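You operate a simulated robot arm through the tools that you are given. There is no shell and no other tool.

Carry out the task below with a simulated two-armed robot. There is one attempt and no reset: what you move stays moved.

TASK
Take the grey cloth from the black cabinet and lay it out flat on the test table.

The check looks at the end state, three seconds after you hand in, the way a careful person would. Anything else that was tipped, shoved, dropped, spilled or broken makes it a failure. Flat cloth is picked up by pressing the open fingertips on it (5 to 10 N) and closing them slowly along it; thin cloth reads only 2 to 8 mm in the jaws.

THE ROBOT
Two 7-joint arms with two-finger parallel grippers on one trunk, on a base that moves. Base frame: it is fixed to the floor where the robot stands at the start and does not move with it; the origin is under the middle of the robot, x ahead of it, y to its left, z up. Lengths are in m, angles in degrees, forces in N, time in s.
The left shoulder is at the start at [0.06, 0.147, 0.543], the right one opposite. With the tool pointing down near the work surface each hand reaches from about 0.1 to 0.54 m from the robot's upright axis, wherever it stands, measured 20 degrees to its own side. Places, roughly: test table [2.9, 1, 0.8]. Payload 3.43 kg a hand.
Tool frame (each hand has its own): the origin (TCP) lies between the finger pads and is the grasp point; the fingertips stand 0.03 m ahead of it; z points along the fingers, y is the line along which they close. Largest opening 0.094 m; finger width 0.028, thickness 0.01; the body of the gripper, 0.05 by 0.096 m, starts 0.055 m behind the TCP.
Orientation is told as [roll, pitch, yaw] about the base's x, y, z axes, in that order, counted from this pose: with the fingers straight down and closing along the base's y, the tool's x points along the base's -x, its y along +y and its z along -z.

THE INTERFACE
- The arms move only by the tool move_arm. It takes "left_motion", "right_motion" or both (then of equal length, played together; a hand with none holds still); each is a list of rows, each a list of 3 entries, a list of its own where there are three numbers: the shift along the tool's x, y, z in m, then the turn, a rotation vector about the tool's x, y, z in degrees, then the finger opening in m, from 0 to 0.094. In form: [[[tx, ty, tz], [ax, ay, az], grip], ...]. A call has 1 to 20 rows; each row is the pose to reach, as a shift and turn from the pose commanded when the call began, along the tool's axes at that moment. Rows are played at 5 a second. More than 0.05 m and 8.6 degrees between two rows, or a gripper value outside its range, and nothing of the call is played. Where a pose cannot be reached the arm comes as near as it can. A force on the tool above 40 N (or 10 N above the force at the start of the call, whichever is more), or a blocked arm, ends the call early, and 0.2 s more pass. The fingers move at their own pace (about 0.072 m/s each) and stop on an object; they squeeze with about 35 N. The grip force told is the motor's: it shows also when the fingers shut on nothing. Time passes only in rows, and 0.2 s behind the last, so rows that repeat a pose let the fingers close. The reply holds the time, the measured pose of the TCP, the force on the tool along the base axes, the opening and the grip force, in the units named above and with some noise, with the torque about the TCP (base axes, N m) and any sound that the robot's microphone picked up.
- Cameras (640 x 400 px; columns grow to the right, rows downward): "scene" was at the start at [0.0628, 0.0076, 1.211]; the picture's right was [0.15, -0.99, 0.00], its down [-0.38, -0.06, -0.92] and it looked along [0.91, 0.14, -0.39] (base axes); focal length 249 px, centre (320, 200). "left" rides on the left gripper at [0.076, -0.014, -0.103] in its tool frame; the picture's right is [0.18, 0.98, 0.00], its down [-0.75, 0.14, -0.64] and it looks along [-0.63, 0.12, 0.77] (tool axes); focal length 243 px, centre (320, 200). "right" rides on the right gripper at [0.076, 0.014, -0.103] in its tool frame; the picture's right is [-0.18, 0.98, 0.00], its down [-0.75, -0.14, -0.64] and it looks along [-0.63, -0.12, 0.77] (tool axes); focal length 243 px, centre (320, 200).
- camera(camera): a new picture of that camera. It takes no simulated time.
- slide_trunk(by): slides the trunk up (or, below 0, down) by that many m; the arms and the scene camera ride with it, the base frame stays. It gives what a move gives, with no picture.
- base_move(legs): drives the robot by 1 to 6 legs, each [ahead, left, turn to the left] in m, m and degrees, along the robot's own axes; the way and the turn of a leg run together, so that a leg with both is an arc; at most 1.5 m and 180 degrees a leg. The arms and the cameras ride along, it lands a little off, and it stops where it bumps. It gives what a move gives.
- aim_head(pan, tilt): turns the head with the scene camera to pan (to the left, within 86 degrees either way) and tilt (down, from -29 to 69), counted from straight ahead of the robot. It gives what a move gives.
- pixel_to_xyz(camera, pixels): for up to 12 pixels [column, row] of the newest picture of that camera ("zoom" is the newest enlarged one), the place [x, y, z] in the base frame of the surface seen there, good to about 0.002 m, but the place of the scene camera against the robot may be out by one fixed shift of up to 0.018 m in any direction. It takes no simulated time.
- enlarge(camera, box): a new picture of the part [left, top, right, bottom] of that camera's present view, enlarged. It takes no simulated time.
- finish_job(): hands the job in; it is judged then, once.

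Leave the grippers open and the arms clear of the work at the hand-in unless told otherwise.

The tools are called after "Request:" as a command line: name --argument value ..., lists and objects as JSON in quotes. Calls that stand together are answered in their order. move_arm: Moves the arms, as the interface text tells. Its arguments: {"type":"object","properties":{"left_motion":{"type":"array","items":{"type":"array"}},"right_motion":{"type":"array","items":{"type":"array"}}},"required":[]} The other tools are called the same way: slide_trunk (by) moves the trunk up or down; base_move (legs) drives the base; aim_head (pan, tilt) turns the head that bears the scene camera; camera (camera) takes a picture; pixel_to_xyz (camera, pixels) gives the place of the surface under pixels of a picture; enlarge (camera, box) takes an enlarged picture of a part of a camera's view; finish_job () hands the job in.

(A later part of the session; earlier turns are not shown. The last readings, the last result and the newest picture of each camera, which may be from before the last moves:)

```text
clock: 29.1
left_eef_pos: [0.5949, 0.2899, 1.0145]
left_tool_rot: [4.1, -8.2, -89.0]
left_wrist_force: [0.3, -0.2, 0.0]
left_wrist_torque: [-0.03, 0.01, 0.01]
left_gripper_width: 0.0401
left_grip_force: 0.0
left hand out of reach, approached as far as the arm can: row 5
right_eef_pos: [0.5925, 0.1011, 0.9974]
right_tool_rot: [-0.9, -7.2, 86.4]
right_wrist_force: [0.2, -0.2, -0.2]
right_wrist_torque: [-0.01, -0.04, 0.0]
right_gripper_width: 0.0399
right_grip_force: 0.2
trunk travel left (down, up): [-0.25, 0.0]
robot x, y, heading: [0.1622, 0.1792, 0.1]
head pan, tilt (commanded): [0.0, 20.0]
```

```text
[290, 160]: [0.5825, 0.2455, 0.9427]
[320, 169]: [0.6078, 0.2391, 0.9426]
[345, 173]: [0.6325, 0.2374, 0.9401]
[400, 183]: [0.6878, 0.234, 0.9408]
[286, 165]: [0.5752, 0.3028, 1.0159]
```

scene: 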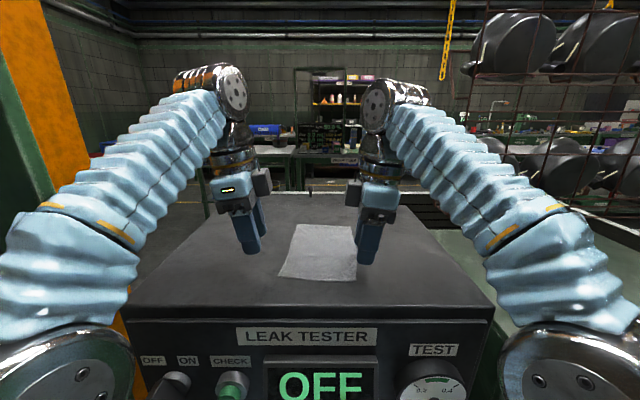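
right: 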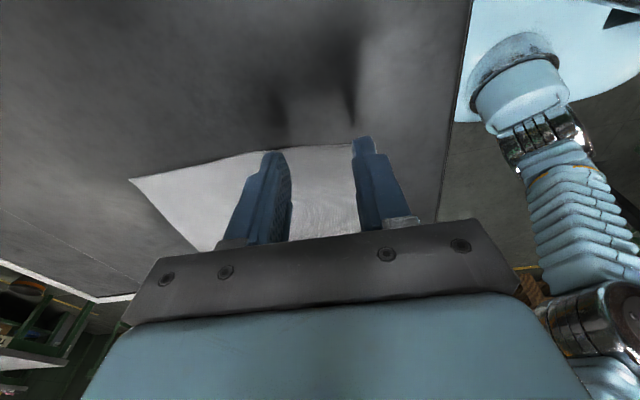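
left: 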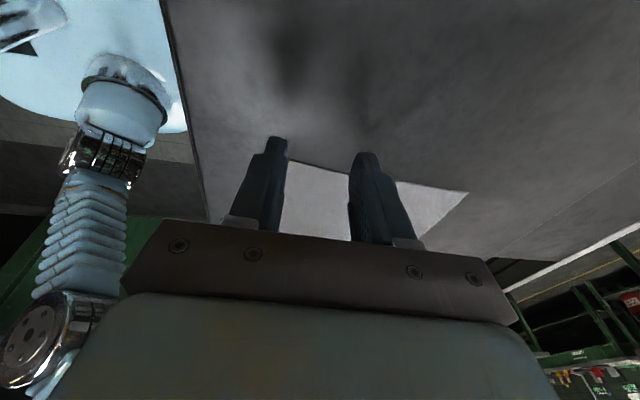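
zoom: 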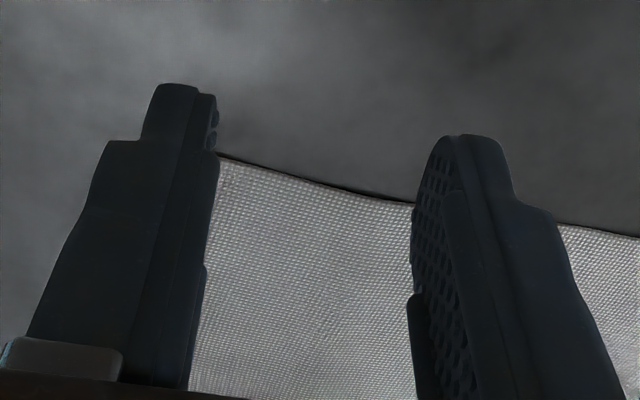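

Corner readings: near-right ≈(0.557, 0.119), near-left ≈(0.575, 0.246). First the left hand: go to about (0.606, 0.239, 0.982), tip just 1 cm above the cloth, opening 0.03, tilt reduced to ~5°.

Request:
move_arm --left_motion '[[[-0.015, 0.002, 0.005], [1, 1, 0], 0.035], [[-0.03, 0.004, 0.015], [2, 2, 0], 0.03], [[-0.046, 0.0073, 0.028], [3, 3.2, 0], 0.03], [[-0.046, 0.0073, 0.04], [4.1, 3.2, 0], 0.03], [[-0.046, 0.0073, 0.04], [4.1, 3.2, 0], 0.03]]'

Request:
enlarge --camera "left" --box '[200, 100, 440, 250]'

Request:
enlarge --camera "scene" --box '[200, 120, 440, 300]'

```text
clock: 30.3
left_eef_pos: [0.6033, 0.2356, 0.9825]
left_tool_rot: [-0.1, -4.9, -89.0]
left_wrist_force: [-0.5, -0.6, -0.3]
left_wrist_torque: [0.03, 0.0, -0.01]
left_gripper_width: 0.0297
left_grip_force: 0.0
left hand out of reach, approached as far as the arm can: row 1, 2, 3
right_eef_pos: [0.5921, 0.1003, 0.9972]
right_tool_rot: [-1.0, -7.2, 86.5]
right_wrist_force: [0.3, 0.3, -0.2]
right_wrist_torque: [-0.02, 0.03, -0.01]
right_gripper_width: 0.04
right_grip_force: 0.1
trunk travel left (down, up): [-0.25, 0.0]
robot x, y, heading: [0.1568, 0.1782, 0.1]
head pan, tilt (commanded): [0.0, 20.0]
```

```text
2.67 times, centred on (320, 175) of left
```

zoom: 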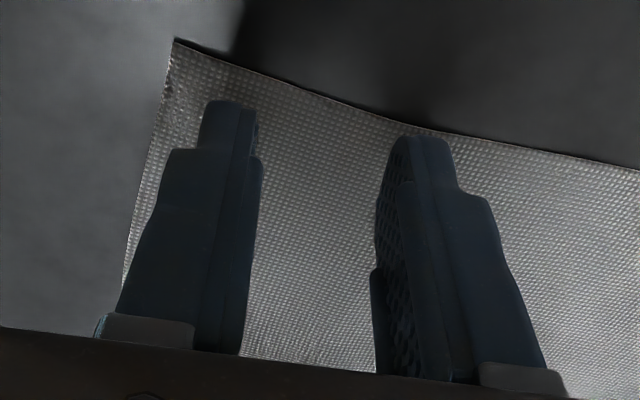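

```text
2.22 times, centred on (320, 210) of scene
```

zoom: 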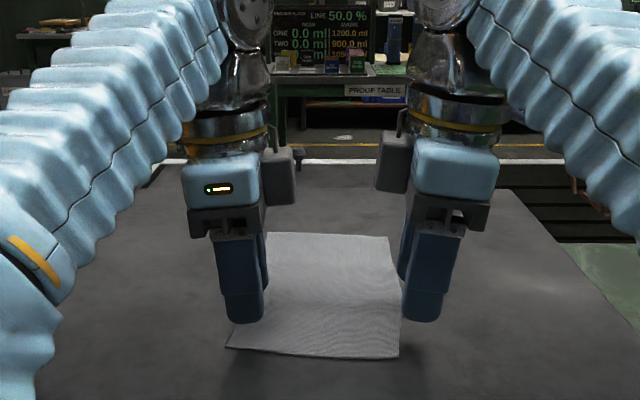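

The left fingers are above the near-left corner (corner visible at (264,116) in "left"). I read the corner precisely.

Request:
pixel_to_xyz --camera "zoom" --pixels '[[235, 350], [398, 356]]'

Request:
camera --camera "left"

Request:
pixel_to_xyz --camera "left" --pixels '[[266, 117], [262, 140], [255, 170], [300, 130], [340, 142], [285, 142], [360, 155]]'

```text
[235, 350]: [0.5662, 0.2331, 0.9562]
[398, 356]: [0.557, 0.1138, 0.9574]
```

```text
taken
```

left: 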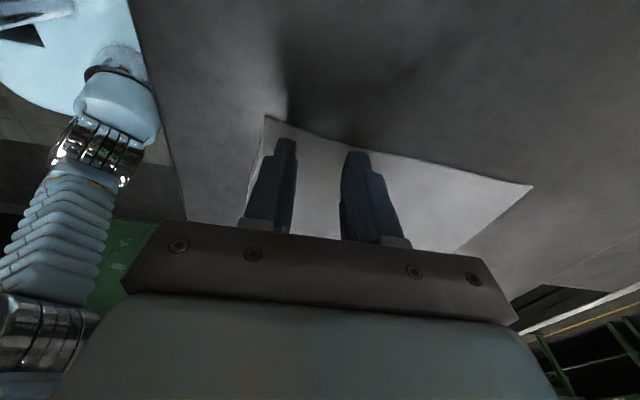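

```text
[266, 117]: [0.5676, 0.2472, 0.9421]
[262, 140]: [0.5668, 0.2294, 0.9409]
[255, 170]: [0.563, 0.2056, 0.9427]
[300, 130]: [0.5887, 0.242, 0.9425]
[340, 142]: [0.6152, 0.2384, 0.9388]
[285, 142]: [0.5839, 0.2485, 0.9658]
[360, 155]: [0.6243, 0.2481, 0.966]
```

The finger pair sits about 1 cm in from the near-left corner (0.568, 0.247). I lower slowly and watch the force.

Request:
move_arm --left_motion '[[[0, 0, 0.003], [0, 0, 0], 0.03], [[0, 0, 0.006], [0, 0, 0], 0.03], [[0, 0, 0.009], [0, 0, 0], 0.03], [[0, 0, 0.009], [0, 0, 0], 0.03]]'

```text
clock: 31.3
left_eef_pos: [0.6049, 0.2346, 0.9752]
left_tool_rot: [-0.2, -4.9, -89.0]
left_wrist_force: [0.3, 0.6, 0.1]
left_wrist_torque: [-0.01, -0.01, 0.01]
left_gripper_width: 0.03
left_grip_force: 0.2
right_eef_pos: [0.5922, 0.1002, 0.9978]
right_tool_rot: [-1.0, -7.2, 86.5]
right_wrist_force: [-1.2, -0.7, 0.8]
right_wrist_torque: [-0.01, 0.01, 0.02]
right_gripper_width: 0.0399
right_grip_force: 0.1
trunk travel left (down, up): [-0.25, 0.0]
robot x, y, heading: [0.1635, 0.1755, -0.0]
head pan, tilt (commanded): [0.0, 20.0]
```

No contact yet (z 0.975). I go on down in 1 mm steps.

Request:
move_arm --left_motion '[[[0, 0, 0.001], [0, 0, 0], 0.03], [[0, 0, 0.002], [0, 0, 0], 0.03], [[0, 0, 0.003], [0, 0, 0], 0.03], [[0, 0, 0.004], [0, 0, 0], 0.03], [[0, 0, 0.004], [0, 0, 0], 0.03]]'

```text
clock: 32.5
left_eef_pos: [0.6041, 0.2344, 0.9706]
left_tool_rot: [-0.2, -4.9, -89.1]
left_wrist_force: [0.3, 0.3, 6.7]
left_wrist_torque: [0.07, 0.09, -0.05]
left_gripper_width: 0.0299
left_grip_force: 0.0
right_eef_pos: [0.5921, 0.1003, 0.9967]
right_tool_rot: [-1.0, -7.2, 86.5]
right_wrist_force: [-0.6, -0.1, 0.7]
right_wrist_torque: [0.01, 0.02, -0.02]
right_gripper_width: 0.0402
right_grip_force: 0.0
trunk travel left (down, up): [-0.25, 0.0]
robot x, y, heading: [0.1611, 0.1781, 0.2]
head pan, tilt (commanded): [0.0, 20.0]
```

6.7 N of contact. Now I close slowly from 0.03 to 0 while holding the press.

Request:
move_arm --left_motion '[[[0, 0, 0], [0, 0, 0], 0.028], [[0, 0, 0], [0, 0, 0], 0.025], [[0, 0, 0], [0, 0, 0], 0.022], [[0, 0, 0], [0, 0, 0], 0.019], [[0, 0, 0], [0, 0, 0], 0.016], [[0, 0, 0], [0, 0, 0], 0.013], [[0, 0, 0], [0, 0, 0], 0.01], [[0, 0, 0], [0, 0, 0], 0.007], [[0, 0, 0], [0, 0, 0], 0.004], [[0, 0, 0], [0, 0, 0], 0.002], [[0, 0, 0], [0, 0, 0], 0.0], [[0, 0, 0], [0, 0, 0], 0.0], [[0, 0, 0], [0, 0, 0], 0.0]]'

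Request:
camera --camera "left"

Request:
enlarge --camera "scene" --box '[200, 120, 440, 300]'

```text
clock: 35.3
left_eef_pos: [0.6045, 0.234, 0.9736]
left_tool_rot: [-0.2, -4.9, -89.0]
left_wrist_force: [-0.9, -0.6, 10.3]
left_wrist_torque: [0.13, 0.09, 0.0]
left_gripper_width: 0.0017
left_grip_force: 34.6
right_eef_pos: [0.591, 0.1007, 0.9979]
right_tool_rot: [-1.0, -7.2, 86.5]
right_wrist_force: [-1.0, -0.1, 0.5]
right_wrist_torque: [0.02, 0.02, -0.01]
right_gripper_width: 0.0399
right_grip_force: 0.0
trunk travel left (down, up): [-0.25, 0.0]
robot x, y, heading: [0.1604, 0.1749, 0.2]
head pan, tilt (commanded): [0.0, 20.0]
```

```text
taken
```

left: 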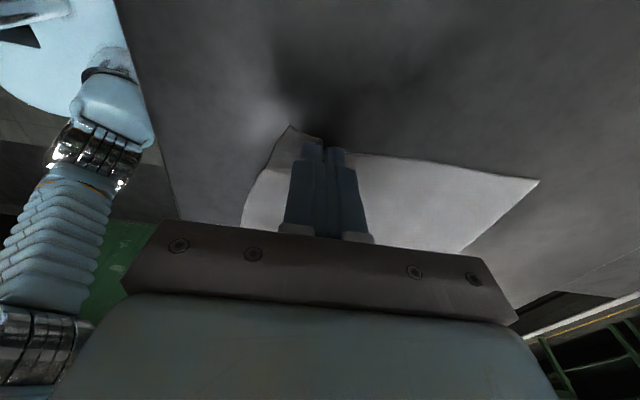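

```text
2.22 times, centred on (320, 210) of scene
```

zoom: 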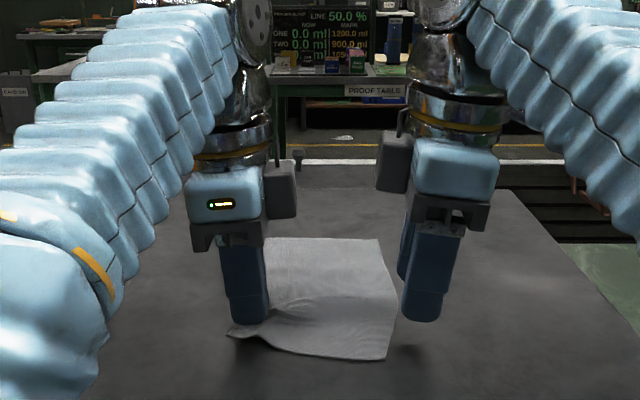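

The cloth has gathered between the left fingers (opening 1.7 mm, 34.6 N). Holding the left, I look at the right corner with the right camera.

Request:
camera --camera "right"

Request:
enlarge --camera "right" --box '[220, 100, 460, 250]'

Request:
pixel_to_xyz --camera "right" --pixels '[[340, 146], [346, 150], [300, 150], [200, 165], [135, 181], [320, 190], [370, 150], [376, 145], [378, 150]]'

```text
taken
```

right: 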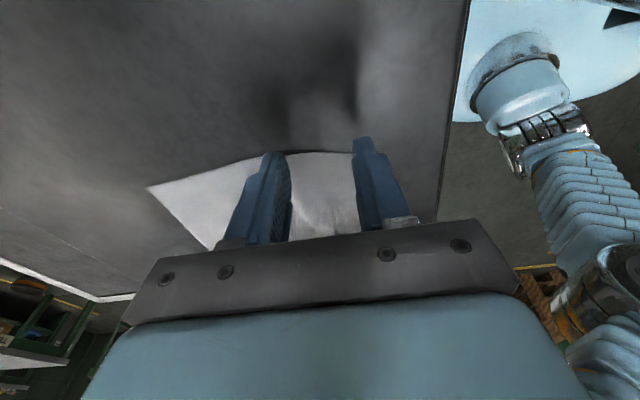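

```text
2.67 times, centred on (340, 175) of right
```

zoom: 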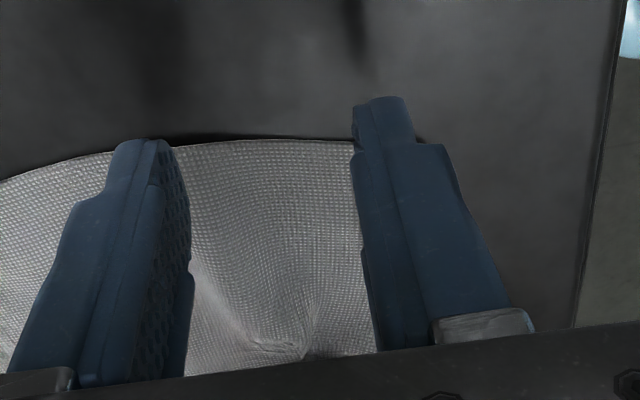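

```text
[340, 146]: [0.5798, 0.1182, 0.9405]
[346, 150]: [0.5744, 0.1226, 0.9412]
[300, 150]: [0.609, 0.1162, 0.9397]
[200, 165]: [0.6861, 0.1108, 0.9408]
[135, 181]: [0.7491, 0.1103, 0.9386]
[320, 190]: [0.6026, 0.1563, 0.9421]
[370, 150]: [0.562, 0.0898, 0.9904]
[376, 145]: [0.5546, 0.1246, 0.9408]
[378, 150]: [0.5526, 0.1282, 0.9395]
```

The right edge is at y≈0.12. The right hand goes to about (0.5915, 0.133, 0.982) with opening 0.03 and tilt 5°, just above the near-right corner.

Request:
move_arm --right_motion '[[[-0.01, 0.001, 0.0], [0, 0, 0], 0.035], [[-0.02, 0.002, 0.003], [0, 1, 0], 0.03], [[-0.0309, 0.003, 0.01], [0, 2.2, 0], 0.03], [[-0.0309, 0.003, 0.0195], [0, 2.2, 0], 0.03], [[-0.0309, 0.003, 0.0195], [0, 2.2, 0], 0.03]]'

Request:
enlarge --camera "right" --box '[200, 90, 440, 240]'

Request:
enlarge --camera "scene" --box '[200, 120, 440, 300]'

```text
clock: 36.5
left_eef_pos: [0.6047, 0.2341, 0.9724]
left_tool_rot: [-0.3, -4.9, -89.1]
left_wrist_force: [-0.1, -0.4, 10.5]
left_wrist_torque: [0.09, 0.12, 0.04]
left_gripper_width: 0.002
left_grip_force: 34.9
right_eef_pos: [0.5898, 0.1328, 0.983]
right_tool_rot: [-1.2, -4.9, 86.4]
right_wrist_force: [0.2, 0.0, -0.9]
right_wrist_torque: [-0.01, 0.04, 0.01]
right_gripper_width: 0.0301
right_grip_force: 0.0
trunk travel left (down, up): [-0.25, 0.0]
robot x, y, heading: [0.1604, 0.1758, 0.3]
head pan, tilt (commanded): [0.0, 20.0]
```

```text
2.67 times, centred on (320, 165) of right
```

zoom: 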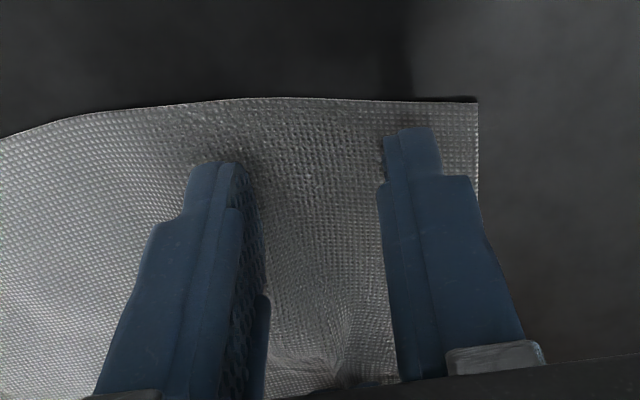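

```text
2.22 times, centred on (320, 210) of scene
```

zoom: 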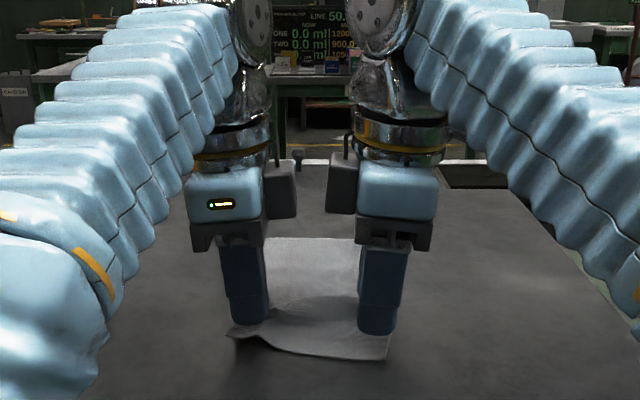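

Well placed: about 1 cm of cloth stays toward the near and right edges. I lower the right hand in small steps.

Request:
move_arm --right_motion '[[[0, 0, 0.003], [0, 0, 0], 0.03], [[0, 0, 0.006], [0, 0, 0], 0.03], [[0, 0, 0.008], [0, 0, 0], 0.03], [[0, 0, 0.009], [0, 0, 0], 0.03], [[0, 0, 0.01], [0, 0, 0], 0.03], [[0, 0, 0.011], [0, 0, 0], 0.03], [[0, 0, 0.011], [0, 0, 0], 0.03]]'

```text
clock: 38.1
left_eef_pos: [0.6032, 0.2351, 0.9733]
left_tool_rot: [-0.2, -4.8, -89.0]
left_wrist_force: [-1.5, 0.8, 10.2]
left_wrist_torque: [0.1, 0.08, 0.01]
left_gripper_width: 0.0018
left_grip_force: 34.9
right_eef_pos: [0.5879, 0.1337, 0.9728]
right_tool_rot: [-1.2, -5.0, 86.4]
right_wrist_force: [0.0, 0.5, 2.6]
right_wrist_torque: [-0.02, 0.05, -0.01]
right_gripper_width: 0.0301
right_grip_force: 0.1
trunk travel left (down, up): [-0.25, 0.0]
robot x, y, heading: [0.1576, 0.1735, 0.2]
head pan, tilt (commanded): [0.0, 20.0]
```

2.6 N; a bit more, about 1.5 mm, to reach the 5–10 N range, then the slow closing in the same call.

Request:
move_arm --right_motion '[[[0, 0, 0.001], [0, 0, 0], 0.03], [[0, 0, 0.0015], [0, 0, 0], 0.03], [[0, 0, 0.0015], [0, 0, 0], 0.03]]'

```text
clock: 38.9
left_eef_pos: [0.6038, 0.2357, 0.972]
left_tool_rot: [-0.2, -4.9, -89.0]
left_wrist_force: [0.8, -0.2, 2.5]
left_wrist_torque: [0.01, 0.04, -0.02]
left_gripper_width: 0.002
left_grip_force: 34.9
right_eef_pos: [0.5884, 0.1331, 0.972]
right_tool_rot: [-1.2, -5.0, 86.3]
right_wrist_force: [2.9, -1.7, 29.0]
right_wrist_torque: [-0.23, 0.19, 0.04]
right_gripper_width: 0.0297
right_grip_force: 0.0
trunk travel left (down, up): [-0.25, 0.0]
robot x, y, heading: [0.1604, 0.1738, -0.0]
head pan, tilt (commanded): [0.0, 20.0]
```

That jumped to 29 N — too hard. I back off by 0.8 mm.

Request:
move_arm --right_motion '[[[0, 0, -0.0004], [0, 0, 0], 0.03], [[0, 0, -0.0008], [0, 0, 0], 0.03], [[0, 0, -0.0008], [0, 0, 0], 0.03]]'

```text
clock: 39.7
left_eef_pos: [0.6035, 0.2345, 0.9729]
left_tool_rot: [-0.3, -4.9, -89.0]
left_wrist_force: [0.0, -0.2, 3.7]
left_wrist_torque: [0.04, 0.0, 0.0]
left_gripper_width: 0.0021
left_grip_force: 34.4
right_eef_pos: [0.5887, 0.1341, 0.9724]
right_tool_rot: [-1.2, -5.0, 86.4]
right_wrist_force: [3.2, -3.7, 25.4]
right_wrist_torque: [-0.32, 0.13, 0.05]
right_gripper_width: 0.0294
right_grip_force: 0.1
trunk travel left (down, up): [-0.25, 0.0]
robot x, y, heading: [0.1637, 0.174, 0.1]
head pan, tilt (commanded): [0.0, 20.0]
```

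Still 25 N; back off another 1 mm.

Request:
move_arm --right_motion '[[[0, 0, -0.0006], [0, 0, 0], 0.03], [[0, 0, -0.0012], [0, 0, 0], 0.03], [[0, 0, -0.0012], [0, 0, 0], 0.03]]'

```text
clock: 40.5
left_eef_pos: [0.6024, 0.2345, 0.9719]
left_tool_rot: [-0.2, -4.9, -89.0]
left_wrist_force: [0.8, 0.0, 4.8]
left_wrist_torque: [0.05, 0.01, -0.03]
left_gripper_width: 0.0018
left_grip_force: 34.7
right_eef_pos: [0.5886, 0.1344, 0.9728]
right_tool_rot: [-1.1, -5.0, 86.6]
right_wrist_force: [-1.7, -2.0, 16.0]
right_wrist_torque: [-0.18, 0.23, 0.04]
right_gripper_width: 0.0298
right_grip_force: 0.0
trunk travel left (down, up): [-0.25, 0.0]
robot x, y, heading: [0.1588, 0.1758, 0.2]
head pan, tilt (commanded): [0.0, 20.0]
```

Request:
move_arm --right_motion '[[[0, 0, -0.0005], [0, 0, 0], 0.03], [[0, 0, -0.0008], [0, 0, 0], 0.03], [[0, 0, -0.0008], [0, 0, 0], 0.03]]'

```text
clock: 41.3
left_eef_pos: [0.604, 0.2345, 0.9727]
left_tool_rot: [-0.1, -5.0, -89.0]
left_wrist_force: [-1.7, -0.7, 9.0]
left_wrist_torque: [0.05, 0.09, 0.01]
left_gripper_width: 0.0018
left_grip_force: 34.8
right_eef_pos: [0.5896, 0.1357, 0.9726]
right_tool_rot: [-1.1, -4.8, 86.4]
right_wrist_force: [-0.4, 0.5, 2.5]
right_wrist_torque: [0.01, 0.08, -0.03]
right_gripper_width: 0.0302
right_grip_force: 0.2
trunk travel left (down, up): [-0.25, 0.0]
robot x, y, heading: [0.1607, 0.1786, 0.2]
head pan, tilt (commanded): [0.0, 20.0]
```

2.5 N. I add 0.4 mm.

Request:
move_arm --right_motion '[[[0, 0, 0.0003], [0, 0, 0], 0.03], [[0, 0, 0.0003], [0, 0, 0], 0.03]]'

```text
clock: 41.9
left_eef_pos: [0.6037, 0.2355, 0.9724]
left_tool_rot: [-0.3, -4.9, -89.1]
left_wrist_force: [-1.7, 0.1, 8.2]
left_wrist_torque: [0.06, 0.11, 0.02]
left_gripper_width: 0.0016
left_grip_force: 35.2
right_eef_pos: [0.59, 0.1335, 0.9739]
right_tool_rot: [-1.1, -5.0, 86.5]
right_wrist_force: [-0.1, 0.3, 3.2]
right_wrist_torque: [0.02, 0.04, 0.0]
right_gripper_width: 0.0301
right_grip_force: 0.0
trunk travel left (down, up): [-0.25, 0.0]
robot x, y, heading: [0.1656, 0.1776, -0.0]
head pan, tilt (commanded): [0.0, 20.0]
```

Request:
move_arm --right_motion '[[[0, 0, 0.0004], [0, 0, 0], 0.03], [[0, 0, 0.0004], [0, 0, 0], 0.03]]'

```text
clock: 42.5
left_eef_pos: [0.6035, 0.2337, 0.9722]
left_tool_rot: [-0.2, -4.9, -89.0]
left_wrist_force: [-0.9, 0.3, 7.3]
left_wrist_torque: [0.06, 0.07, 0.0]
left_gripper_width: 0.0017
left_grip_force: 35.4
right_eef_pos: [0.5899, 0.1349, 0.9726]
right_tool_rot: [-1.1, -5.1, 86.4]
right_wrist_force: [0.3, -1.5, 6.7]
right_wrist_torque: [-0.1, 0.14, 0.03]
right_gripper_width: 0.0299
right_grip_force: 0.1
trunk travel left (down, up): [-0.25, 0.0]
robot x, y, heading: [0.1607, 0.1744, 0.1]
head pan, tilt (commanded): [0.0, 20.0]
```

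6.7 N, in the right range. Now I close the right fingers slowly.

Request:
move_arm --right_motion '[[[0, 0, 0], [0, 0, 0], 0.028], [[0, 0, 0], [0, 0, 0], 0.025], [[0, 0, 0], [0, 0, 0], 0.022], [[0, 0, 0], [0, 0, 0], 0.019], [[0, 0, 0], [0, 0, 0], 0.016], [[0, 0, 0], [0, 0, 0], 0.013], [[0, 0, 0], [0, 0, 0], 0.01], [[0, 0, 0], [0, 0, 0], 0.007], [[0, 0, 0], [0, 0, 0], 0.004], [[0, 0, 0], [0, 0, 0], 0.002], [[0, 0, 0], [0, 0, 0], 0.0], [[0, 0, 0], [0, 0, 0], 0.0], [[0, 0, 0], [0, 0, 0], 0.0]]'

Request:
enlarge --camera "right" --box '[200, 90, 440, 240]'

Request:
enlarge --camera "scene" --box '[200, 120, 440, 300]'

```text
clock: 45.3
left_eef_pos: [0.6031, 0.235, 0.9719]
left_tool_rot: [-0.2, -4.9, -89.0]
left_wrist_force: [-1.1, -0.1, 6.8]
left_wrist_torque: [0.03, 0.04, 0.0]
left_gripper_width: 0.0021
left_grip_force: 35.5
right_eef_pos: [0.5894, 0.1339, 0.9732]
right_tool_rot: [-1.1, -4.9, 86.4]
right_wrist_force: [-0.2, -0.4, 10.5]
right_wrist_torque: [-0.13, -0.02, -0.01]
right_gripper_width: 0.006
right_grip_force: 35.1
trunk travel left (down, up): [-0.25, 0.0]
robot x, y, heading: [0.1599, 0.1778, 0.3]
head pan, tilt (commanded): [0.0, 20.0]
```

```text
2.67 times, centred on (320, 165) of right
```

zoom: 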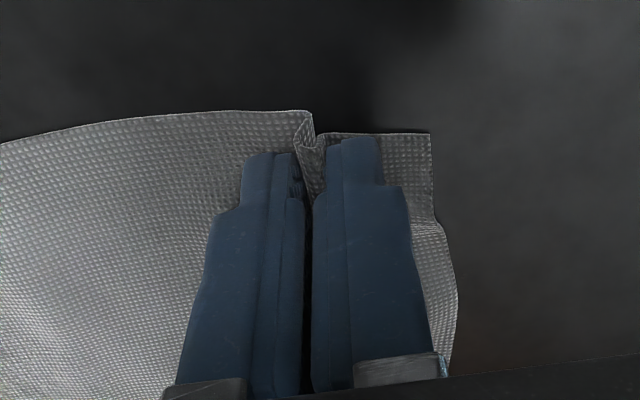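

```text
2.22 times, centred on (320, 210) of scene
```

zoom: 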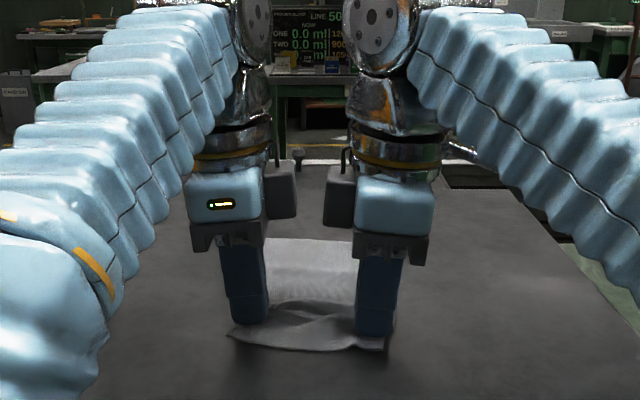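

The right jaws hold a clear fold (6.0 mm). The left reads ~2 mm. I lift both slowly by 0.02 m to test the grips.

Request:
move_arm --left_motion '[[[0, 0, -0.004], [0, 0, 0], 0.0], [[0, 0, -0.008], [0, 0, 0], 0.0], [[0, 0, -0.012], [0, 0, 0], 0.0], [[0, 0, -0.016], [0, 0, 0], 0.0], [[0, 0, -0.02], [0, 0, 0], 0.0], [[0, 0, -0.02], [0, 0, 0], 0.0]]' --right_motion '[[[0, 0, -0.004], [0, 0, 0], 0.0], [[0, 0, -0.008], [0, 0, 0], 0.0], [[0, 0, -0.012], [0, 0, 0], 0.0], [[0, 0, -0.016], [0, 0, 0], 0.0], [[0, 0, -0.02], [0, 0, 0], 0.0], [[0, 0, -0.02], [0, 0, 0], 0.0]]'

Request:
enlarge --camera "left" --box '[200, 90, 440, 240]'

Request:
enlarge --camera "right" --box '[200, 90, 440, 240]'

Request:
enlarge --camera "scene" --box '[200, 120, 440, 300]'

```text
clock: 46.7
left_eef_pos: [0.6025, 0.2373, 0.9846]
left_tool_rot: [-0.1, -5.0, -89.0]
left_wrist_force: [-0.4, 0.0, 0.1]
left_wrist_torque: [-0.07, 0.0, -0.01]
left_gripper_width: 0.0018
left_grip_force: 35.3
left hand out of reach, approached as far as the arm can: row 4, 5, 6
right_eef_pos: [0.5903, 0.1324, 0.9921]
right_tool_rot: [-1.1, -5.0, 86.4]
right_wrist_force: [-1.0, 1.1, 0.1]
right_wrist_torque: [0.01, -0.01, 0.02]
right_gripper_width: 0.0061
right_grip_force: 34.8
trunk travel left (down, up): [-0.25, 0.0]
robot x, y, heading: [0.1616, 0.1797, 0.3]
head pan, tilt (commanded): [0.0, 20.0]
```

```text
2.67 times, centred on (320, 165) of left
```

zoom: 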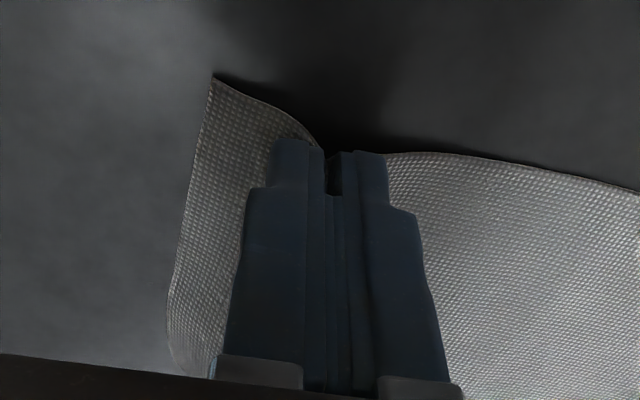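

```text
2.67 times, centred on (320, 165) of right
```

zoom: 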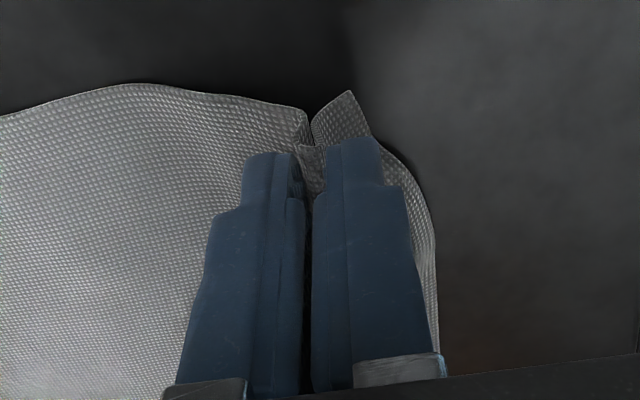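

```text
2.22 times, centred on (320, 210) of scene
```

zoom: 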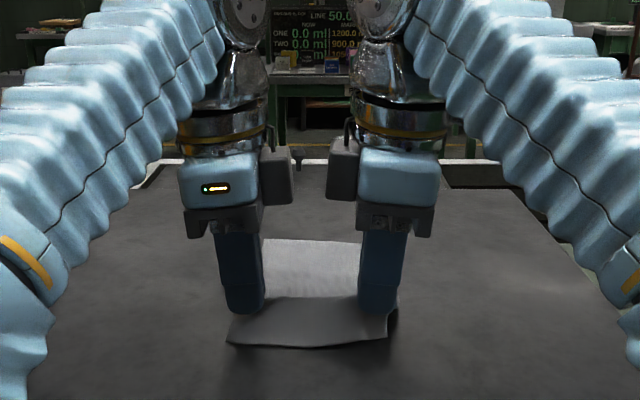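

Both corners rise with the hands. I now pull both hands 0.05 m back toward the robot, slowly, and see that the cloth follows.

Request:
move_arm --left_motion '[[[0, -0.01, 0], [0, 0, 0], 0.0], [[0, -0.02, -0.002], [0, 0, 0], 0.0], [[0, -0.03, -0.004], [0, 0, 0], 0.0], [[0, -0.04, -0.006], [0, 0, 0], 0.0], [[0, -0.05, -0.008], [0, 0, 0], 0.0], [[0, -0.05, -0.008], [0, 0, 0], 0.0]]' --right_motion '[[[0.0006, 0.01, 0], [0, 0, 0], 0.0], [[0.0012, 0.02, 0], [0, 0, 0], 0.0], [[0.0018, 0.03, 0], [0, 0, 0], 0.0], [[0.0025, 0.04, 0], [0, 0, 0], 0.0], [[0.003, 0.05, 0], [0, 0, 0], 0.0], [[0.003, 0.05, 0], [0, 0, 0], 0.0]]'

Request:
enlarge --camera "left" --box '[200, 90, 440, 240]'

Request:
enlarge --camera "scene" --box '[200, 120, 440, 300]'

```text
clock: 48.1
left_eef_pos: [0.551, 0.2368, 0.9924]
left_tool_rot: [-0.3, -4.8, -89.0]
left_wrist_force: [-0.2, -0.7, -0.3]
left_wrist_torque: [-0.02, -0.03, 0.0]
left_gripper_width: 0.0016
left_grip_force: 35.4
right_eef_pos: [0.5397, 0.1316, 0.9924]
right_tool_rot: [-1.1, -4.9, 86.5]
right_wrist_force: [-0.1, 1.6, 0.1]
right_wrist_torque: [0.0, -0.01, 0.0]
right_gripper_width: 0.006
right_grip_force: 34.3
trunk travel left (down, up): [-0.25, 0.0]
robot x, y, heading: [0.1621, 0.1785, 0.0]
head pan, tilt (commanded): [0.0, 20.0]
```

```text
2.67 times, centred on (320, 165) of left
```

zoom: 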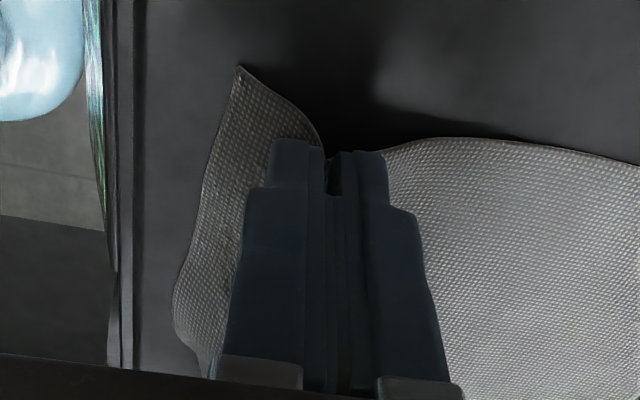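

```text
2.22 times, centred on (320, 210) of scene
```

zoom: 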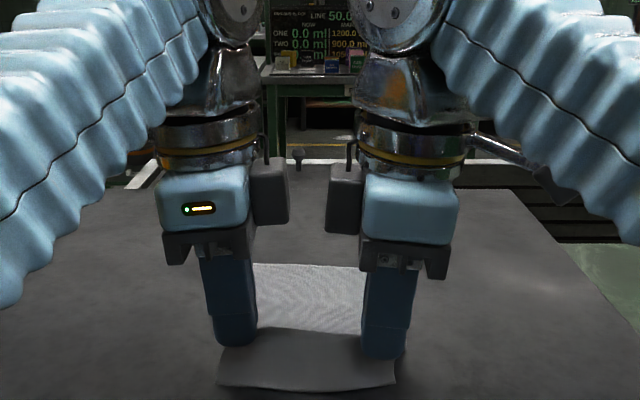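

The cloth follows with both hands. I pull back another 0.10 m, rising where the arm allows.

Request:
move_arm --left_motion '[[[0, -0.012, 0], [0, 0, 0], 0.0], [[0, -0.024, -0.002], [0, 0, 0], 0.0], [[0, -0.036, -0.004], [0, 0, 0], 0.0], [[0, -0.048, -0.006], [0, 0, 0], 0.0], [[0, -0.06, -0.008], [0, 0, 0], 0.0], [[0, -0.072, -0.01], [0, 0, 0], 0.0], [[0, -0.084, -0.012], [0, 0, 0], 0.0], [[0, -0.095, -0.014], [0, 0, 0], 0.0], [[0, -0.095, -0.014], [0, 0, 0], 0.0]]' --right_motion '[[[0.0006, 0.012, 0], [0, 0, 0], 0.0], [[0.0012, 0.024, -0.002], [0, 0, 0], 0.0], [[0.002, 0.036, -0.004], [0, 0, 0], 0.0], [[0.003, 0.048, -0.006], [0, 0, 0], 0.0], [[0.0036, 0.06, -0.008], [0, 0, 0], 0.0], [[0.004, 0.072, -0.01], [0, 0, 0], 0.0], [[0.005, 0.084, -0.012], [0, 0, 0], 0.0], [[0.006, 0.095, -0.014], [0, 0, 0], 0.0], [[0.006, 0.095, -0.014], [0, 0, 0], 0.0]]'

Request:
camera --camera "left"

Request:
camera --camera "right"

Request:
camera --camera "scene"

```text
clock: 50.1
left_eef_pos: [0.4562, 0.2359, 1.0066]
left_tool_rot: [-0.3, -4.9, -89.1]
left_wrist_force: [-0.2, -0.1, 0.3]
left_wrist_torque: [0.03, 0.0, 0.02]
left_gripper_width: 0.0019
left_grip_force: 34.9
right_eef_pos: [0.4433, 0.1329, 1.0024]
right_tool_rot: [-0.9, -5.1, 86.4]
right_wrist_force: [1.1, 0.6, 0.3]
right_wrist_torque: [0.01, -0.04, -0.01]
right_gripper_width: 0.0061
right_grip_force: 34.8
trunk travel left (down, up): [-0.25, 0.0]
robot x, y, heading: [0.1589, 0.1762, 0.0]
head pan, tilt (commanded): [0.0, 20.0]
```

```text
taken
```

left: 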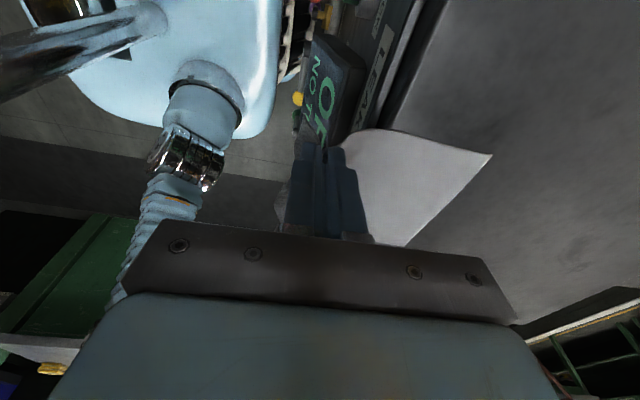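

```text
taken
```

right: 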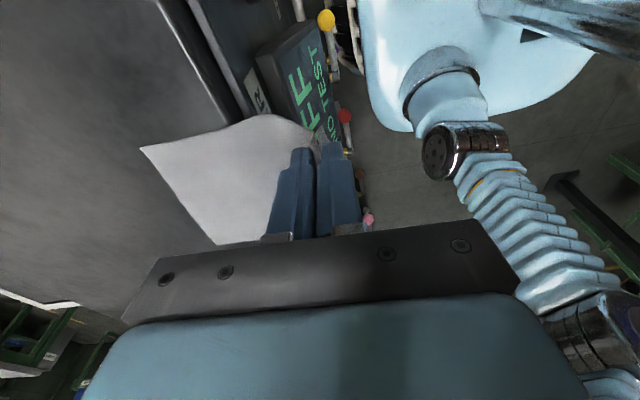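

```text
taken
```

scene: 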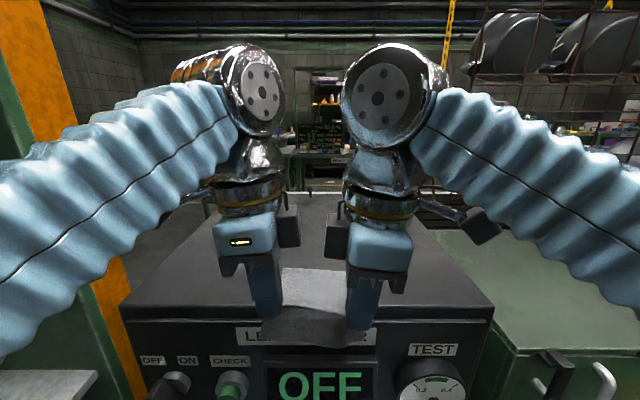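

Cloth still held at both corners. I drive the base back 0.16 m to its start line so the tail slides off the cabinet edge.

Request:
base_move --legs '[[-0.16, 0, 0]]'

Request:
aim_head --pan 0 --tilt 45

Request:
camera --camera "scene"

Request:
camera --camera "left"

Request:
camera --camera "right"

```text
clock: 51.6
left_eef_pos: [0.2945, 0.2366, 1.0063]
left_tool_rot: [-0.3, -4.9, -88.7]
left_wrist_force: [-0.3, -0.2, -0.2]
left_wrist_torque: [0.01, 0.01, -0.01]
left_gripper_width: 0.0017
left_grip_force: 34.9
right_eef_pos: [0.2805, 0.1328, 1.0027]
right_tool_rot: [-1.0, -5.0, 86.6]
right_wrist_force: [0.7, -1.0, 0.4]
right_wrist_torque: [0.02, 0.0, 0.04]
right_gripper_width: 0.0059
right_grip_force: 35.3
trunk travel left (down, up): [-0.25, 0.0]
robot x, y, heading: [0.0019, 0.1745, 0.3]
head pan, tilt (commanded): [0.0, 20.0]
```

```text
clock: 52.5
left_eef_pos: [0.2922, 0.2358, 1.0055]
left_tool_rot: [-0.3, -4.9, -88.8]
left_wrist_force: [-0.5, -0.1, -0.2]
left_wrist_torque: [-0.02, -0.02, -0.02]
left_gripper_width: 0.0016
left_grip_force: 34.9
right_eef_pos: [0.2809, 0.1316, 1.0031]
right_tool_rot: [-1.0, -4.9, 86.6]
right_wrist_force: [0.6, -0.6, 0.6]
right_wrist_torque: [0.04, 0.01, -0.02]
right_gripper_width: 0.006
right_grip_force: 34.7
trunk travel left (down, up): [-0.25, 0.0]
robot x, y, heading: [-0.0001, 0.1736, 0.4]
head pan, tilt (commanded): [0.0, 45.0]
```

```text
taken
```

scene: 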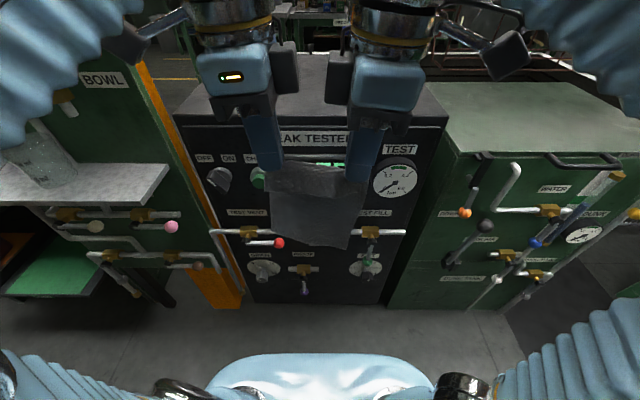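

```text
taken
```

left: 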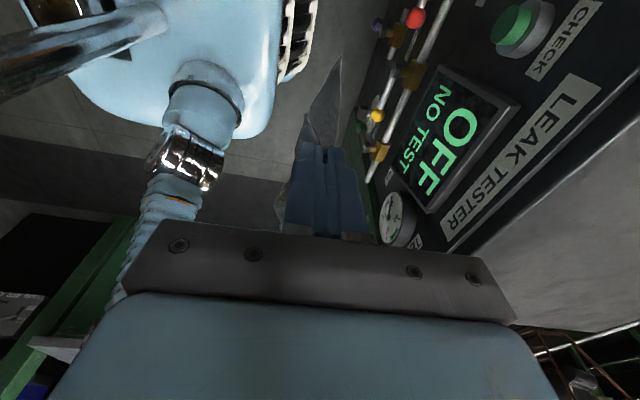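

```text
taken
```

right: 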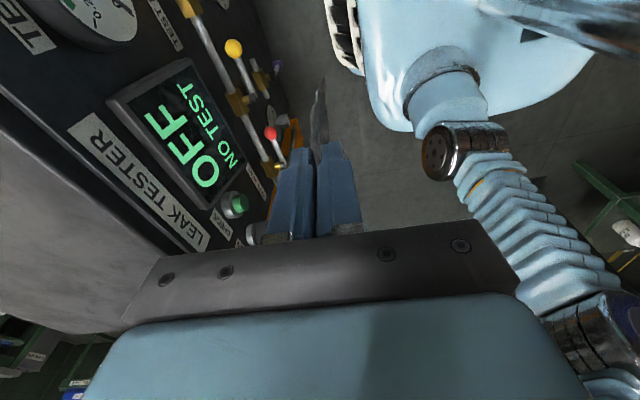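

The cloth hangs flat between both hands. Now I look for the route on the left side.

Request:
aim_head --pan 80 --tilt 20

Request:
camera --camera "scene"

Request:
pixel_to_xyz --camera "scene" --pixels '[[100, 150], [200, 150], [300, 150], [350, 150], [50, 250], [150, 250], [250, 250], [30, 100], [400, 130], [100, 300], [300, 200], [250, 180]]'

```text
clock: 54.0
left_eef_pos: [0.2924, 0.2368, 1.0058]
left_tool_rot: [-0.2, -4.9, -88.8]
left_wrist_force: [-0.1, 0.0, -0.2]
left_wrist_torque: [-0.01, -0.05, 0.02]
left_gripper_width: 0.0017
left_grip_force: 34.8
right_eef_pos: [0.2802, 0.1315, 1.002]
right_tool_rot: [-0.9, -5.0, 86.6]
right_wrist_force: [0.5, 1.3, 0.5]
right_wrist_torque: [-0.02, 0.03, -0.01]
right_gripper_width: 0.0058
right_grip_force: 35.2
trunk travel left (down, up): [-0.25, 0.0]
robot x, y, heading: [-0.0038, 0.1789, 0.1]
head pan, tilt (commanded): [80.0, 20.0]
```

```text
taken
```

scene: 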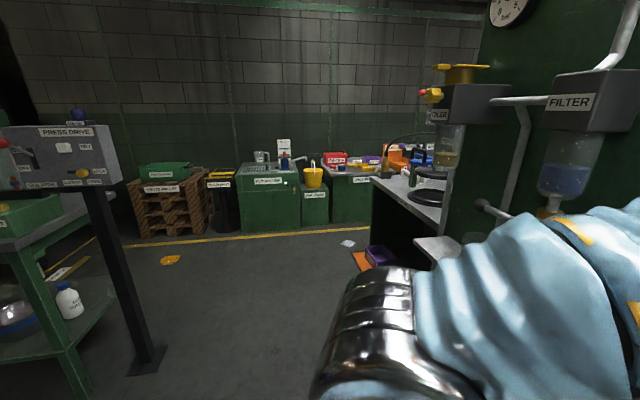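

```text
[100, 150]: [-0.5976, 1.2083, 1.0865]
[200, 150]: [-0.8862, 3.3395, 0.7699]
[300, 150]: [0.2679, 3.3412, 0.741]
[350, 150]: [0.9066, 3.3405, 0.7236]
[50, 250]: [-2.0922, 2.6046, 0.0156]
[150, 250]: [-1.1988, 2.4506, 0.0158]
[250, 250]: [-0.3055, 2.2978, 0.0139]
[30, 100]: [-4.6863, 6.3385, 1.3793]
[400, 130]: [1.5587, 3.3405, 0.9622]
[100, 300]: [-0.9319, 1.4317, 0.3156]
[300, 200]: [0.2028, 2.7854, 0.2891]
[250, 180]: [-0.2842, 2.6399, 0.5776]
```

There is open floor at the left. I measure the bench on the right of this view, and the small things on the floor.

Request:
pixel_to_xyz --camera "scene" --pixels '[[375, 184], [425, 190], [347, 243], [362, 262], [378, 252], [437, 240], [170, 260], [325, 215], [150, 355], [450, 100], [560, 180], [432, 265]]'

Request:
enlarge --camera "scene" --box '[300, 120, 500, 280]'

```text
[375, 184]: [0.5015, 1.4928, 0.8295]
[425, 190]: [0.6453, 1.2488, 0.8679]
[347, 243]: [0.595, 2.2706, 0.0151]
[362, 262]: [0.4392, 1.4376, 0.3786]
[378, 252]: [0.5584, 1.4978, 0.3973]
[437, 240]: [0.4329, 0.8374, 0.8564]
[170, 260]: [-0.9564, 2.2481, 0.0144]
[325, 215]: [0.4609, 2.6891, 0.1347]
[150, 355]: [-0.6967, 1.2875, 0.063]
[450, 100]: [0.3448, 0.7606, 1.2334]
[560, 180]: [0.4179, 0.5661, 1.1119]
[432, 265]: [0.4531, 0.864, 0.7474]
```

```text
2.50 times, centred on (400, 200) of scene
```

zoom: 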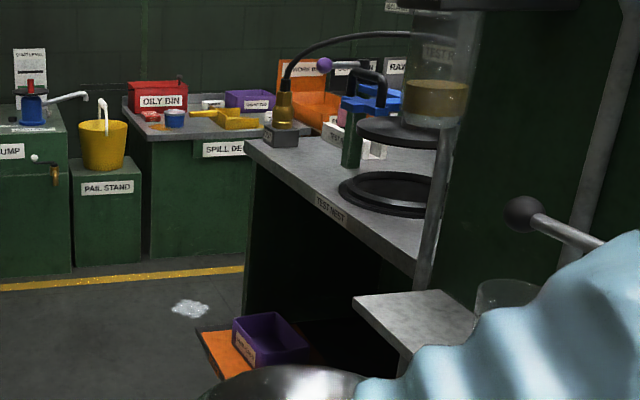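

The bench "TEST NEST" ends at y≈1.5, then comes a free aisle up to y≈2.6 with a small puddle at (0.595, 2.27) to avoid. I turn the robot 90° to the left in place (sweep radius ~0.4 m is clear), so that the hands pass away from the filters.

Request:
base_move --legs '[[-0.05, 0, 0], [0, 0, 45], [0, 0, 45]]'

Request:
aim_head --pan 0 --tilt 25

Request:
camera --camera "scene"

Request:
aim_head --pan 80 --tilt 20

Request:
camera --camera "scene"

```text
clock: 59.1
left_eef_pos: [-0.1173, 0.4693, 1.0058]
left_tool_rot: [-0.3, -4.9, 2.0]
left_wrist_force: [0.5, -0.6, -0.5]
left_wrist_torque: [0.01, 0.0, -0.03]
left_gripper_width: 0.0019
left_grip_force: 35.0
right_eef_pos: [-0.0131, 0.4574, 1.0025]
right_tool_rot: [-1.0, -5.0, 177.5]
right_wrist_force: [-0.5, 0.1, 0.0]
right_wrist_torque: [-0.02, -0.01, 0.02]
right_gripper_width: 0.0055
right_grip_force: 34.7
trunk travel left (down, up): [-0.25, 0.0]
robot x, y, heading: [-0.0502, 0.1745, 91.0]
head pan, tilt (commanded): [80.0, 20.0]
```

```text
clock: 60.6
left_eef_pos: [-0.1176, 0.4696, 1.0062]
left_tool_rot: [-0.3, -4.9, 2.1]
left_wrist_force: [0.9, -0.3, 0.1]
left_wrist_torque: [0.0, 0.03, -0.06]
left_gripper_width: 0.0018
left_grip_force: 34.7
right_eef_pos: [-0.0142, 0.4583, 1.0018]
right_tool_rot: [-1.0, -5.0, 177.6]
right_wrist_force: [-1.2, -0.3, -0.3]
right_wrist_torque: [0.01, -0.01, 0.03]
right_gripper_width: 0.0056
right_grip_force: 35.2
trunk travel left (down, up): [-0.25, 0.0]
robot x, y, heading: [-0.05, 0.1768, 91.4]
head pan, tilt (commanded): [0.0, 25.0]
```

```text
taken
```

scene: 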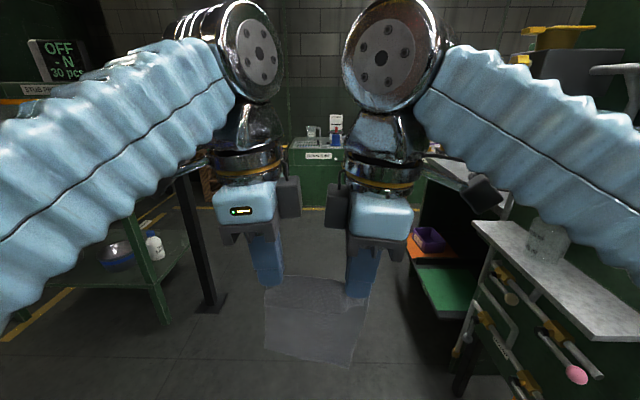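

```text
clock: 62.1
left_eef_pos: [-0.1177, 0.4692, 1.0065]
left_tool_rot: [-0.3, -4.9, 2.1]
left_wrist_force: [-0.2, 1.1, -0.2]
left_wrist_torque: [0.03, 0.01, -0.03]
left_gripper_width: 0.0019
left_grip_force: 35.8
right_eef_pos: [-0.0137, 0.4578, 1.0019]
right_tool_rot: [-1.0, -5.0, 177.4]
right_wrist_force: [0.1, -0.7, -0.5]
right_wrist_torque: [-0.03, 0.0, 0.03]
right_gripper_width: 0.0056
right_grip_force: 34.6
trunk travel left (down, up): [-0.25, 0.0]
robot x, y, heading: [-0.0527, 0.1741, 91.3]
head pan, tilt (commanded): [80.0, 20.0]
```

```text
taken
```

scene: 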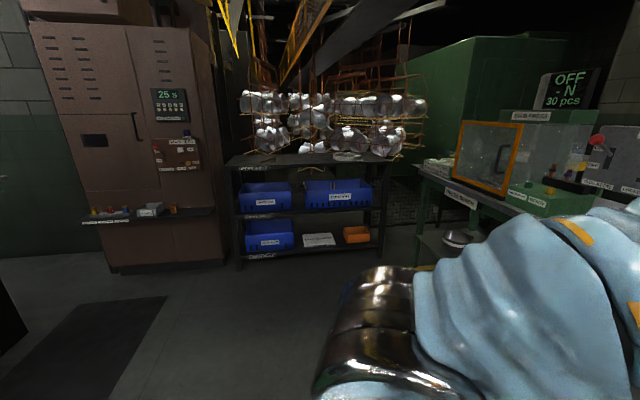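

Cloth still held. I measure the clearances ahead in this direction.

Request:
aim_head --pan 0 --tilt 25

Request:
camera --camera "scene"

Request:
pixel_to_xyz --camera "scene" --pixels '[[205, 305], [190, 190], [150, 280], [50, 250], [415, 250], [440, 300], [480, 225], [525, 250], [505, 270], [530, 40], [560, 70], [605, 70]]'

Request:
pixel_to_xyz --camera "scene" --pixels '[[574, 372], [540, 235], [455, 355], [75, 90], [160, 175], [490, 190], [320, 290], [270, 350], [350, 350], [330, 150], [300, 250], [640, 120]]'

```text
clock: 63.7
left_eef_pos: [-0.1177, 0.4705, 1.0058]
left_tool_rot: [-0.4, -4.9, 2.1]
left_wrist_force: [-0.6, -1.0, -0.6]
left_wrist_torque: [0.0, 0.01, -0.02]
left_gripper_width: 0.0021
left_grip_force: 34.6
right_eef_pos: [-0.0129, 0.4581, 1.0027]
right_tool_rot: [-1.0, -5.0, 177.5]
right_wrist_force: [-0.9, 0.7, 0.0]
right_wrist_torque: [0.01, -0.02, 0.05]
right_gripper_width: 0.0056
right_grip_force: 35.4
trunk travel left (down, up): [-0.25, 0.0]
robot x, y, heading: [-0.0501, 0.1752, 91.4]
head pan, tilt (commanded): [0.0, 25.0]
```

```text
taken
```

scene: 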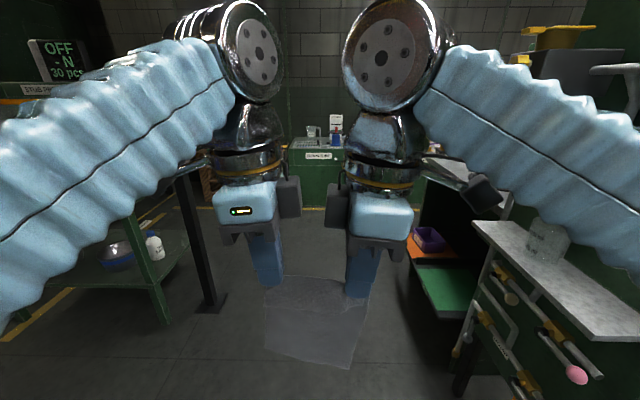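

```text
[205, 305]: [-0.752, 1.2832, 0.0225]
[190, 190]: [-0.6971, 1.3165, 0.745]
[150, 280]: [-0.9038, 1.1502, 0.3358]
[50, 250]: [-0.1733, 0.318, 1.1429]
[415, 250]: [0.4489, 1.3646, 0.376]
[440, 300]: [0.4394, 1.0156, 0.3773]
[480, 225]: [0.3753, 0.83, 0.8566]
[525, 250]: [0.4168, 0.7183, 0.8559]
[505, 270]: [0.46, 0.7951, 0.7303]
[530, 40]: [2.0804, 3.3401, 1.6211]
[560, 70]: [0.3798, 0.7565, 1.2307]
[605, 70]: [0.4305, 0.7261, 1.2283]
```

```text
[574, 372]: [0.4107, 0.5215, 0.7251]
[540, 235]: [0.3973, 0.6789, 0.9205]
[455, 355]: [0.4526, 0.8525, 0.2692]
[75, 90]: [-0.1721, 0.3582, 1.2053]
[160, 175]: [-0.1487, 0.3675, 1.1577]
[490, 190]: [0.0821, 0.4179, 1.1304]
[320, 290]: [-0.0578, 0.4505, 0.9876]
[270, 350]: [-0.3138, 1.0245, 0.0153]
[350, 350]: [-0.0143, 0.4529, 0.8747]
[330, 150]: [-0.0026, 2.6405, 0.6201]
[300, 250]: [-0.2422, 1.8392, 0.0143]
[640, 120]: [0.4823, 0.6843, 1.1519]
```

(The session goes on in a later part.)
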